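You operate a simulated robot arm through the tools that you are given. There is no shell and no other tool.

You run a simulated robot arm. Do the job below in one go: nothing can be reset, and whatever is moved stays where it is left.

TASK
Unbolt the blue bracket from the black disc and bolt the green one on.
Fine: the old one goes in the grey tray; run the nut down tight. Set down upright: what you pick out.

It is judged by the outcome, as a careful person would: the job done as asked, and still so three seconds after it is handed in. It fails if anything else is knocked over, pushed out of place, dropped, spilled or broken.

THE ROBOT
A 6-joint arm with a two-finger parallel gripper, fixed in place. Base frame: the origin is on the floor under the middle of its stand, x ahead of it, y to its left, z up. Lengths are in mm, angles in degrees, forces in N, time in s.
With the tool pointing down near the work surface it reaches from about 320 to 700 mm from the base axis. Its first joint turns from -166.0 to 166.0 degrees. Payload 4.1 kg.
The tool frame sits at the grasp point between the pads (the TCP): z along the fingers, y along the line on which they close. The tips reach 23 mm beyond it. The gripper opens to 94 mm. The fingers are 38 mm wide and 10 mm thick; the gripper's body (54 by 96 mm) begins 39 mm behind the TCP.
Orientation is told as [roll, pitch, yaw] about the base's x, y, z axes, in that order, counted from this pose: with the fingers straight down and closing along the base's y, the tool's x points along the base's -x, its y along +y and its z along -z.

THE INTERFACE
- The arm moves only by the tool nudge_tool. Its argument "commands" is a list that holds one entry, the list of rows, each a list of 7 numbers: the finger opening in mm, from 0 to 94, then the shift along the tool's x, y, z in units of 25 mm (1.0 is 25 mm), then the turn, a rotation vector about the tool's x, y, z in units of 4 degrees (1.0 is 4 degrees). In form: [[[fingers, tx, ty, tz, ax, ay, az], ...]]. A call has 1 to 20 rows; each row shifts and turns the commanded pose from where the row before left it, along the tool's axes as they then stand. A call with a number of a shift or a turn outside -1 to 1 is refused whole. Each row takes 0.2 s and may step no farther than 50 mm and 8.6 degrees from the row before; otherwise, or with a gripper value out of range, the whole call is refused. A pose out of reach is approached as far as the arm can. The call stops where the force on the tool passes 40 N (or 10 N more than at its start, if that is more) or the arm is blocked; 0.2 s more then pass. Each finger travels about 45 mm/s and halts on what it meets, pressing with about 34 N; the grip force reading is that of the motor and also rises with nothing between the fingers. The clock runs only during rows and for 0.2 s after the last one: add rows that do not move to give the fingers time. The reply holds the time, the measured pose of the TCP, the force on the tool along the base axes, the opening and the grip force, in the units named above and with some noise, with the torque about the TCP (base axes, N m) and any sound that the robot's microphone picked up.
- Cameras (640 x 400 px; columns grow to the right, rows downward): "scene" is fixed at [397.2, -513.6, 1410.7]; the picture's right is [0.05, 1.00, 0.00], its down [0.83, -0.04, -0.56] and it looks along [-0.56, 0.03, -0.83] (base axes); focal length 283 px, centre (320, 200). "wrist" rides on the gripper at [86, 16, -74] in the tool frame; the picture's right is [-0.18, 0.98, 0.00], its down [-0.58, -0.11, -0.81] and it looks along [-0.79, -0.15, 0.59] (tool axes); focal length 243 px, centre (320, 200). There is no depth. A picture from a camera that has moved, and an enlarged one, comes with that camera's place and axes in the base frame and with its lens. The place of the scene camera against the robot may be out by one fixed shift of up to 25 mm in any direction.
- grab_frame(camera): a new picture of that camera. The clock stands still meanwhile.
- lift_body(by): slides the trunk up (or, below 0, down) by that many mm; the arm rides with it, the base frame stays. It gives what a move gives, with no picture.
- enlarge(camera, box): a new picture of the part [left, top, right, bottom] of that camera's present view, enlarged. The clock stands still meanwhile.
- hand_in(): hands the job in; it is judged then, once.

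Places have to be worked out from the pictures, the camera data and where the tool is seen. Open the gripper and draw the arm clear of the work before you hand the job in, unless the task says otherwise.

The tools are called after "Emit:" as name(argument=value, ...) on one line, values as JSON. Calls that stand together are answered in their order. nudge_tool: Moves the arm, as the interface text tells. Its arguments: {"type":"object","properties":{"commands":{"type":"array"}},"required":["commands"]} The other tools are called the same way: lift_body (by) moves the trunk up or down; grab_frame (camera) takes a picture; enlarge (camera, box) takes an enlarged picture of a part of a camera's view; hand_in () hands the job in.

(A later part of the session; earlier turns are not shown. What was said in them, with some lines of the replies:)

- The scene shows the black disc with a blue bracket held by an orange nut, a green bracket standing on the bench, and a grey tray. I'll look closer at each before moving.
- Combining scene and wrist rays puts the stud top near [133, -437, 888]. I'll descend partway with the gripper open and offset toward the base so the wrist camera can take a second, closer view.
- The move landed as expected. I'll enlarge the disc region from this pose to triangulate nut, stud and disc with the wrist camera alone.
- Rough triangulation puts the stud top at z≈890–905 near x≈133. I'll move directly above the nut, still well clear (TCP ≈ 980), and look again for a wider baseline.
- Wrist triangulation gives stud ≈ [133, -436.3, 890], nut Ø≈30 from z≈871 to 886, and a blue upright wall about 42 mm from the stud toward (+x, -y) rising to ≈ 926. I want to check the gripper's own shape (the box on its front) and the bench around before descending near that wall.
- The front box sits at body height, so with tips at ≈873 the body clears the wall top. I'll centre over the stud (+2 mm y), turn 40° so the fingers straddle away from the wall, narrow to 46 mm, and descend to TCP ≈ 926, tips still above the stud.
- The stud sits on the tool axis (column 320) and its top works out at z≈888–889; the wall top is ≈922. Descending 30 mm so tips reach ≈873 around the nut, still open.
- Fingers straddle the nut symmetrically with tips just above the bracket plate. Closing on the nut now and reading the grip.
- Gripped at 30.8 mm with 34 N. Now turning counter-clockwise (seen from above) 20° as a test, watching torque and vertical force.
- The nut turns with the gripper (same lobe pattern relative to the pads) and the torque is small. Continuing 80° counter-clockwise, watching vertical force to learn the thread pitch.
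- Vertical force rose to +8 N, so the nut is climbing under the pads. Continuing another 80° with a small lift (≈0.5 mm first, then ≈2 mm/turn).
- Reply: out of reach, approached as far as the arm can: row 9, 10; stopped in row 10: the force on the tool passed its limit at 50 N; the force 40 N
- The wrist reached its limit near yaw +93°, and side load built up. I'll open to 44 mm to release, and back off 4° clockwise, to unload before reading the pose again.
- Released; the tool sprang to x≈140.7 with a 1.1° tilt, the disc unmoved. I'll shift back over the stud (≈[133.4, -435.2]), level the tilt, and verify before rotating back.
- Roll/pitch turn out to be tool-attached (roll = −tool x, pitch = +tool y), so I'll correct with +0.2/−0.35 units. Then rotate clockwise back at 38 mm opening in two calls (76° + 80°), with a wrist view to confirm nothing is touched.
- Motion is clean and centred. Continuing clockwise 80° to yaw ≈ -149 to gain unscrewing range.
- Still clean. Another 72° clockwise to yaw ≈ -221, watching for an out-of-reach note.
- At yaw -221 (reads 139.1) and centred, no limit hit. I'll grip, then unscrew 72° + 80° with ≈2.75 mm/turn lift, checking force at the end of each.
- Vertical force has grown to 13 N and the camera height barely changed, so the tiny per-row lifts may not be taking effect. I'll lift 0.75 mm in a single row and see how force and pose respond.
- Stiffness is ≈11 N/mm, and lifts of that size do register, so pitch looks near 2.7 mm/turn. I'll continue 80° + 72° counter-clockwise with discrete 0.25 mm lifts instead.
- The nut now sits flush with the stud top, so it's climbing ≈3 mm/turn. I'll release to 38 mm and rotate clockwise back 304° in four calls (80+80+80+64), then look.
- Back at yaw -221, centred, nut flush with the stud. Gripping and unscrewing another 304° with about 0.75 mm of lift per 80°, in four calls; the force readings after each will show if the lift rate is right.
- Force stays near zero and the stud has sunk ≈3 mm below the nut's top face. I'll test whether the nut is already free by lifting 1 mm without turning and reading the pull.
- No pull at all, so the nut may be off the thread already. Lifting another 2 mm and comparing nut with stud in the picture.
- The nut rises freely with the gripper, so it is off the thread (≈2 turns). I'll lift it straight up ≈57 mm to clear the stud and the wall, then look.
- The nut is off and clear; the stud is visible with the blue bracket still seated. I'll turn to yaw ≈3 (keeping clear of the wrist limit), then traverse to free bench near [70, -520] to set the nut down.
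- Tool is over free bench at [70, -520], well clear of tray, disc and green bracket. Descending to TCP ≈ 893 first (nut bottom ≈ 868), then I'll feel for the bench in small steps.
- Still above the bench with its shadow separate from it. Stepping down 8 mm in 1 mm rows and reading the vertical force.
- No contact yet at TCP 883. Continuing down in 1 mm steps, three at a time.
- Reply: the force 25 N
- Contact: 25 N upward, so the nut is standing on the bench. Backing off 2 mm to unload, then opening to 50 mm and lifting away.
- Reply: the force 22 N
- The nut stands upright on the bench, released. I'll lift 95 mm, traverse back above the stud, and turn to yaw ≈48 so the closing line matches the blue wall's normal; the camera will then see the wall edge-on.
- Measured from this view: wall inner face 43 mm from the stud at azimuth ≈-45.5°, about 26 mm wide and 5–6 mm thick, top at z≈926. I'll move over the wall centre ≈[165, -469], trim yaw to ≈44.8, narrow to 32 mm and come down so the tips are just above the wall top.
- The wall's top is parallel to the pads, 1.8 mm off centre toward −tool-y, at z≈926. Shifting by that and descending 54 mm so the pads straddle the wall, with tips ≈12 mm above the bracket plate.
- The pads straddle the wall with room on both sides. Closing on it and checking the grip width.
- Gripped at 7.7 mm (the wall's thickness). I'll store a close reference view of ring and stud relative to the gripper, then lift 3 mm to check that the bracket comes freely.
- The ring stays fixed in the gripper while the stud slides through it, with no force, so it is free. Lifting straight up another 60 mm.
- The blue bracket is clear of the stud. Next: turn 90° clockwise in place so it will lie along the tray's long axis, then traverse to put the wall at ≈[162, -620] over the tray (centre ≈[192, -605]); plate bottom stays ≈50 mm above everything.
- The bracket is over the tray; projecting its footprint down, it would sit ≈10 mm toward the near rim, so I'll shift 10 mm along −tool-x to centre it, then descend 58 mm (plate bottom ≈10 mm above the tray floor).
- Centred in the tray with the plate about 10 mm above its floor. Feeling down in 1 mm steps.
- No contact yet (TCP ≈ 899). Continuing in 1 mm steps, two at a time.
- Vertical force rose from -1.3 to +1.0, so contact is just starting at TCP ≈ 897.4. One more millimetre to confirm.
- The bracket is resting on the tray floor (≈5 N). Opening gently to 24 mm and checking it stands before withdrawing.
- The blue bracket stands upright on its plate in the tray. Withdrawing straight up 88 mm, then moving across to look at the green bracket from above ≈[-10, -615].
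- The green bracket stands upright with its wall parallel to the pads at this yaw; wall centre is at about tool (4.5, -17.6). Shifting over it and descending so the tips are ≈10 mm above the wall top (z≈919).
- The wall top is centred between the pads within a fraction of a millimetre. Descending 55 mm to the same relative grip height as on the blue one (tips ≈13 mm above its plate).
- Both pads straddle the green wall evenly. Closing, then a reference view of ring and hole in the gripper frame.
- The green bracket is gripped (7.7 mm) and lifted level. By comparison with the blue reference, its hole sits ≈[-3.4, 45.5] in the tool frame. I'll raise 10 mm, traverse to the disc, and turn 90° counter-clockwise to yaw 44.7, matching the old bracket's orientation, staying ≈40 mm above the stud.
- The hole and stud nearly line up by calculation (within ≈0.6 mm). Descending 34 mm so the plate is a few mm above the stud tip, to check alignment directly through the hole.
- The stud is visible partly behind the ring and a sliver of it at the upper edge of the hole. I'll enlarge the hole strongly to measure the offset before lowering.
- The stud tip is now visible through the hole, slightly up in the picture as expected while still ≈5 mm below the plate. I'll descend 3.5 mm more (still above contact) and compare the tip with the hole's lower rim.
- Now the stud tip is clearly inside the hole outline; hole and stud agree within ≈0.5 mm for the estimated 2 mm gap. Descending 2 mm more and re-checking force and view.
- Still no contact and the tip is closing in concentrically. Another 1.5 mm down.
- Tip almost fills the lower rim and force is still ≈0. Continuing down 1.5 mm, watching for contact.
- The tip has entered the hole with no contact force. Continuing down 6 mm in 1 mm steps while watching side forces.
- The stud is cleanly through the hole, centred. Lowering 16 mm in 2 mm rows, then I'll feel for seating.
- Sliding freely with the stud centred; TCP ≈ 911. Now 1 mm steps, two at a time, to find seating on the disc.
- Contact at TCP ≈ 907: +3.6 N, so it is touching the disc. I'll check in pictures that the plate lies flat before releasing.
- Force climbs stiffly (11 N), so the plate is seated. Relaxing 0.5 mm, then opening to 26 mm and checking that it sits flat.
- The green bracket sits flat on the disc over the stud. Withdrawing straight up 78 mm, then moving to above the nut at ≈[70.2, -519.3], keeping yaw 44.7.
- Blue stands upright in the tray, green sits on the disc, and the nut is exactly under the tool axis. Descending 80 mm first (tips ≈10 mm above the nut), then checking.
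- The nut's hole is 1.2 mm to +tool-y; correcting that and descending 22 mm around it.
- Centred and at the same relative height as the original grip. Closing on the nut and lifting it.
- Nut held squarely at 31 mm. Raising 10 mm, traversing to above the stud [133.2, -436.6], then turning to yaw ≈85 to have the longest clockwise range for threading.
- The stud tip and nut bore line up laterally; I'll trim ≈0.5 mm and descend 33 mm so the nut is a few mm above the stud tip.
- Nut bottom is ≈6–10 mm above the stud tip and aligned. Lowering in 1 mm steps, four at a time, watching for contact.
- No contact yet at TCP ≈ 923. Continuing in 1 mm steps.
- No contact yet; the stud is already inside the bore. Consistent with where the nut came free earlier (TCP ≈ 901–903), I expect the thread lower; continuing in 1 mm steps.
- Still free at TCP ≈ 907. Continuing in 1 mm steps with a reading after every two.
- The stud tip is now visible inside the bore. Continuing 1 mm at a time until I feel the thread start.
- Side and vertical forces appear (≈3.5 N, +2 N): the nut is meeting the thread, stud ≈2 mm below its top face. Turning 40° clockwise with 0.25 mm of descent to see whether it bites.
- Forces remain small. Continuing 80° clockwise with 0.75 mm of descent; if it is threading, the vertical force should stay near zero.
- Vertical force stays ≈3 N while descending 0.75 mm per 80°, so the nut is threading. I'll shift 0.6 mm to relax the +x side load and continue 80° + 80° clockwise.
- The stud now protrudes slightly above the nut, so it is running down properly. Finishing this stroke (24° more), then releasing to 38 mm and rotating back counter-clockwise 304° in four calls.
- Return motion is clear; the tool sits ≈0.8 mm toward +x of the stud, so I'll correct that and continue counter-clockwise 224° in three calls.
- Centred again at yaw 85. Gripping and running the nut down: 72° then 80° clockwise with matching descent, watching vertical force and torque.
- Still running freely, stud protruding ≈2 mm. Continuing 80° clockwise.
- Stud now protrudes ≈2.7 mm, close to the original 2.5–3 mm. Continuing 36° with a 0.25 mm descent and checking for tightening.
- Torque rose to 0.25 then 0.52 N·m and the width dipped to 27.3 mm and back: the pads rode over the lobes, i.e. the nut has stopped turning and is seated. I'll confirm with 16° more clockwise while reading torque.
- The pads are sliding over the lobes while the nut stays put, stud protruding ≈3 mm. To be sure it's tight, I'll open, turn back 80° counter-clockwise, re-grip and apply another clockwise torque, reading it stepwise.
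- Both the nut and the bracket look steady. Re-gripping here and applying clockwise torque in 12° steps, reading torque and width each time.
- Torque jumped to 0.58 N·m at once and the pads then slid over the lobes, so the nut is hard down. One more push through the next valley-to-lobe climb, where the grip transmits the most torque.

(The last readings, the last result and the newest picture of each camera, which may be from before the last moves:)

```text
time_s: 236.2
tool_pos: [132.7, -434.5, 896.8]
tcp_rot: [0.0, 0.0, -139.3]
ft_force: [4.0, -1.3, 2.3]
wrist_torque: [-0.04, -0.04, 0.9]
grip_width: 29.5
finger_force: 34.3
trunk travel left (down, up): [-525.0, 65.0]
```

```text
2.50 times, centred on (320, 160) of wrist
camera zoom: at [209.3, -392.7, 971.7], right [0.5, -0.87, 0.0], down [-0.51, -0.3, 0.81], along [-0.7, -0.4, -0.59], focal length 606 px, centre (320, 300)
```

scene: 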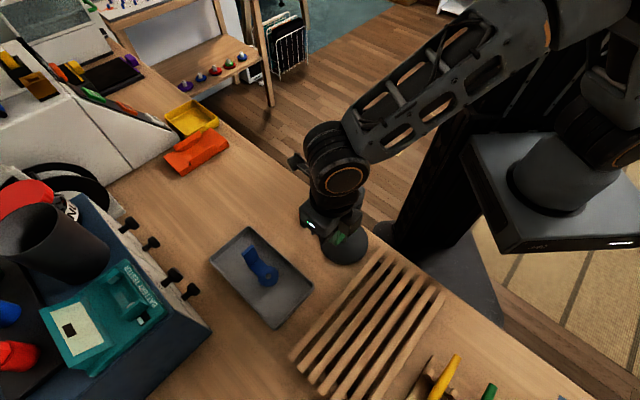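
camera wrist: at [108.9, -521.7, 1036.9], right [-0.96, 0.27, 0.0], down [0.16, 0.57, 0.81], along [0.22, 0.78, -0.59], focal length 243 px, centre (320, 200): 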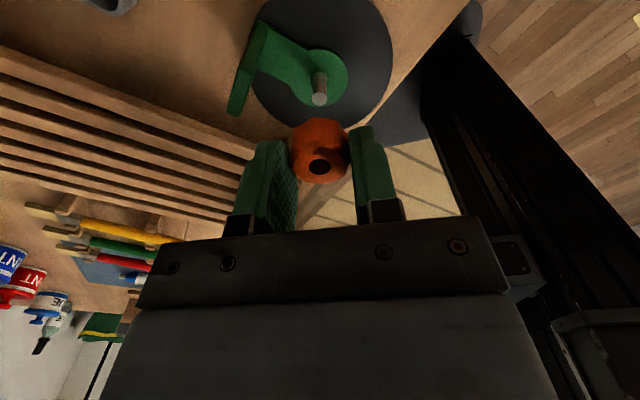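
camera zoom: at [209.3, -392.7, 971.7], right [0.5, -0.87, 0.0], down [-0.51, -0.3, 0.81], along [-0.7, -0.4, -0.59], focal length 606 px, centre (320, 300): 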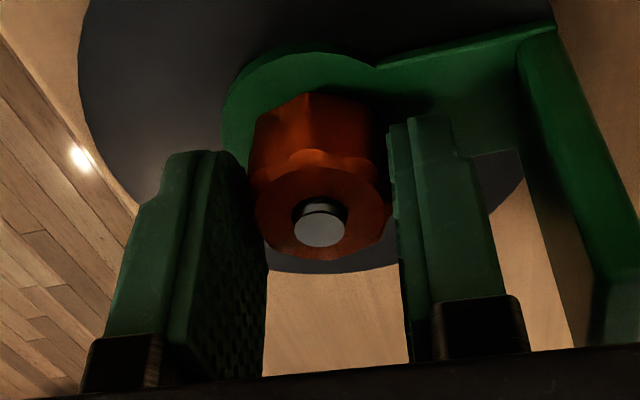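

Peak torque 1.09 N·m with the nut not turning: it is tight. Opening to 40 mm, checking, then raising straight up 90 mm.

Emit:
nudge_tool(commands=[[[40, 0, 0, 0, 0, 0, 0], [40, 0, 0, 0, 0, 0, 0], [40, 0, 0, -0.2, 0, 0, 0], [40, 0, 0, -0.4, 0, 0, 0], [40, 0, 0, -0.6, 0, 0, 0], [40, 0, 0, -0.8, 0, 0, 0], [40, 0, 0, -0.8, 0, 0, 0], [40, 0, 0, -0.8, 0, 0, 0], [40, 0, 0, 0, 0, 0, 0]]])

Emit:
grab_frame(camera="wrist")

Emit:
enlarge(camera="wrist", box=[230, 0, 430, 150])

Emit:
enlarge(camera="scene", box=[200, 170, 400, 330])

```text
time_s: 238.2
tool_pos: [132.5, -434.3, 986.6]
tcp_rot: [-0.1, 0.0, -139.2]
ft_force: [-0.3, -0.6, -0.3]
wrist_torque: [-0.02, 0.02, 0.01]
grip_width: 39.8
finger_force: 0.1
trunk travel left (down, up): [-525.0, 65.0]
```

```text
taken
camera wrist: at [209.5, -392.1, 1061.8], right [0.5, -0.86, 0.0], down [-0.51, -0.3, 0.81], along [-0.7, -0.4, -0.59], focal length 243 px, centre (320, 200)
```

wrist: 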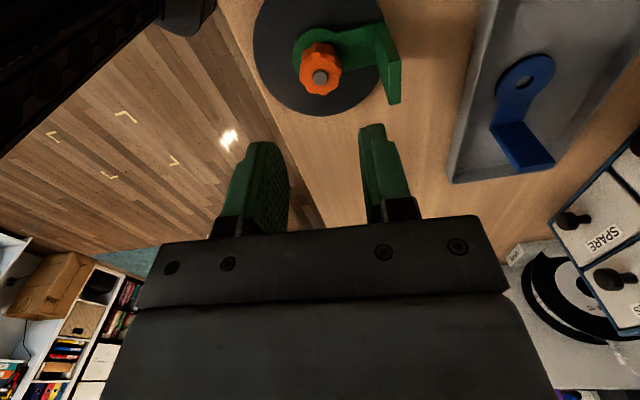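

```text
2.67 times, centred on (330, 75) of wrist
camera zoom: at [209.5, -392.1, 1061.8], right [0.5, -0.86, 0.0], down [-0.51, -0.3, 0.81], along [-0.7, -0.4, -0.59], focal length 647 px, centre (293, 533)
```

zoom: 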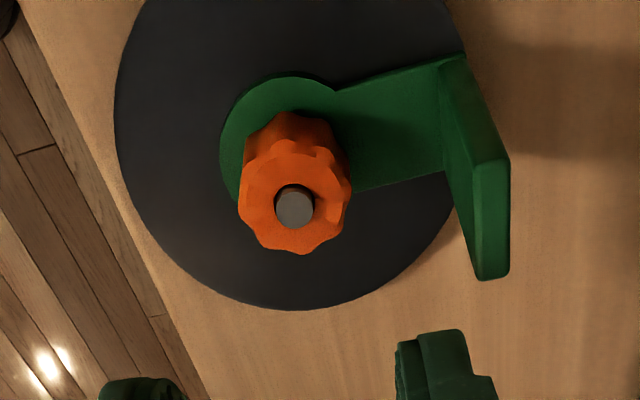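

```text
2.50 times, centred on (300, 250) of scene
camera zoom: at [397.2, -513.6, 1410.7], right [0.05, 1.0, 0.0], down [0.83, -0.04, -0.56], along [-0.56, 0.03, -0.83], focal length 708 px, centre (370, 75)
```

zoom: 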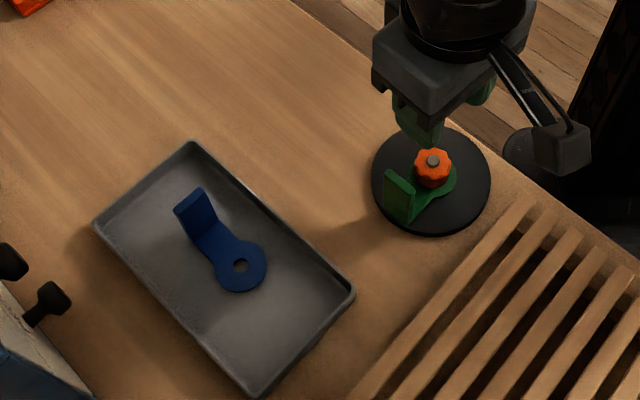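

The nut is fully seated with the stud protruding as it originally did, green bracket flat, blue upright in the tray. Drawing the arm up and away and opening the gripper fully.

Emit:
nudge_tool(commands=[[[60, 0, 0, -0.8, 0, 0, 0], [80, -0.59, -0.665, -0.5, 0, 0, 0], [94, -0.59, -0.665, -0.5, 0, 0, 0], [94, -0.59, -0.665, -0.5, 0, 0, 0], [94, -0.59, -0.665, -0.5, 0, 0, 0], [94, -0.59, -0.665, -0.5, 0, 0, 0], [94, 0, 0, 0, 0, 0, 0], [94, 0, 0, 0, 0, 0, 0]]])

Emit:
grab_frame(camera="scene")

Emit:
enlarge(camera="scene", box=[300, 200, 400, 280])

Emit:
enlarge(camera="scene", box=[200, 210, 330, 330])

```text
time_s: 240.0
tool_pos: [23.2, -420.6, 1067.9]
tcp_rot: [0.0, 0.0, -139.2]
ft_force: [-0.4, -0.4, -0.2]
wrist_torque: [0.02, 0.01, -0.02]
grip_width: 94.2
finger_force: 0.1
trunk travel left (down, up): [-525.0, 65.0]
```

```text
taken
```

scene: 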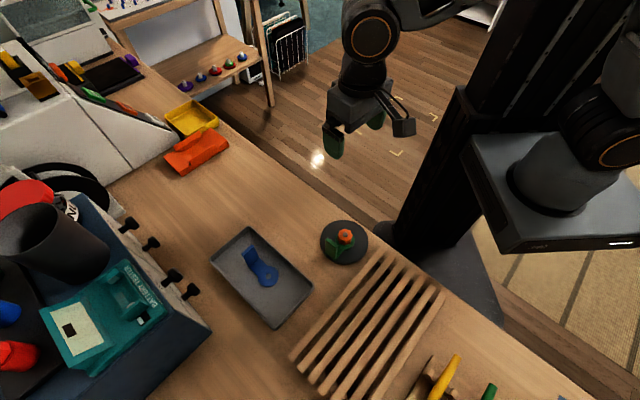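

```text
5.00 times, centred on (350, 240) of scene
camera zoom: at [397.2, -513.6, 1410.7], right [0.05, 1.0, 0.0], down [0.83, -0.04, -0.56], along [-0.56, 0.03, -0.83], focal length 1417 px, centre (170, 0)
```

zoom: 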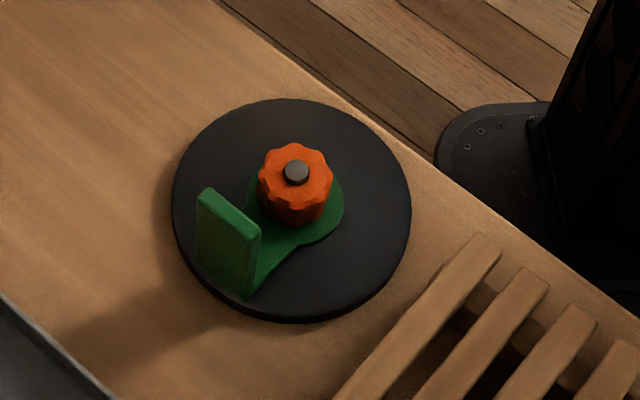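

```text
3.33 times, centred on (265, 270) of scene
camera zoom: at [397.2, -513.6, 1410.7], right [0.05, 1.0, 0.0], down [0.83, -0.04, -0.56], along [-0.56, 0.03, -0.83], focal length 944 px, centre (503, -33)
```

zoom: 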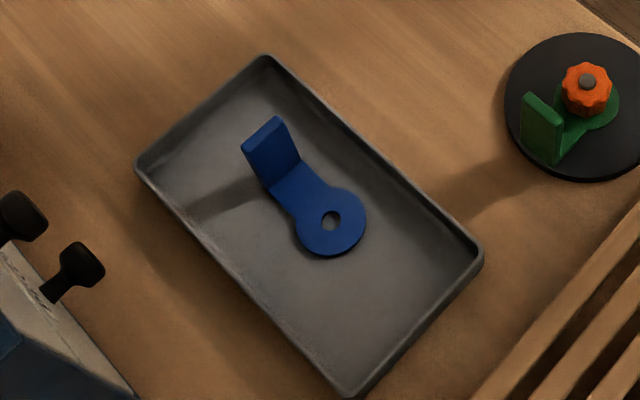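

The final view matches the starting layout: the disc hasn't moved, and the green bracket is bolted on under a tight nut in the blue one's old orientation. The blue bracket stands upright in the grey tray, the gripper is open and the arm is clear. Handing in.

Emit:
hand_in()

```text
The job is handed in.
```

The blue bracket is off the black disc and the green one is bolted on in its place. I've handed the job in, but no verdict has come back yet.

- **Green bracket:** it lies flat on the disc, facing the way the blue one did.
- **Nut:** it is run down as tight as the gripper can turn it, about 1.1 N·m. At that torque the nut stopped turning and the fingers slid over its lobes. The stud stands above it about as far as it did at the start.
- **Blue bracket:** it stands upright on its plate in the grey tray.
- **Everything else:** the last pictures show the disc where it was and nothing else disturbed. The gripper is open and the arm is clear of the bench.

While loosening the nut, the wrist reached its turning limit and pushed sideways on the stud until the 50 N force stop. I released the nut, and the disc did not move.
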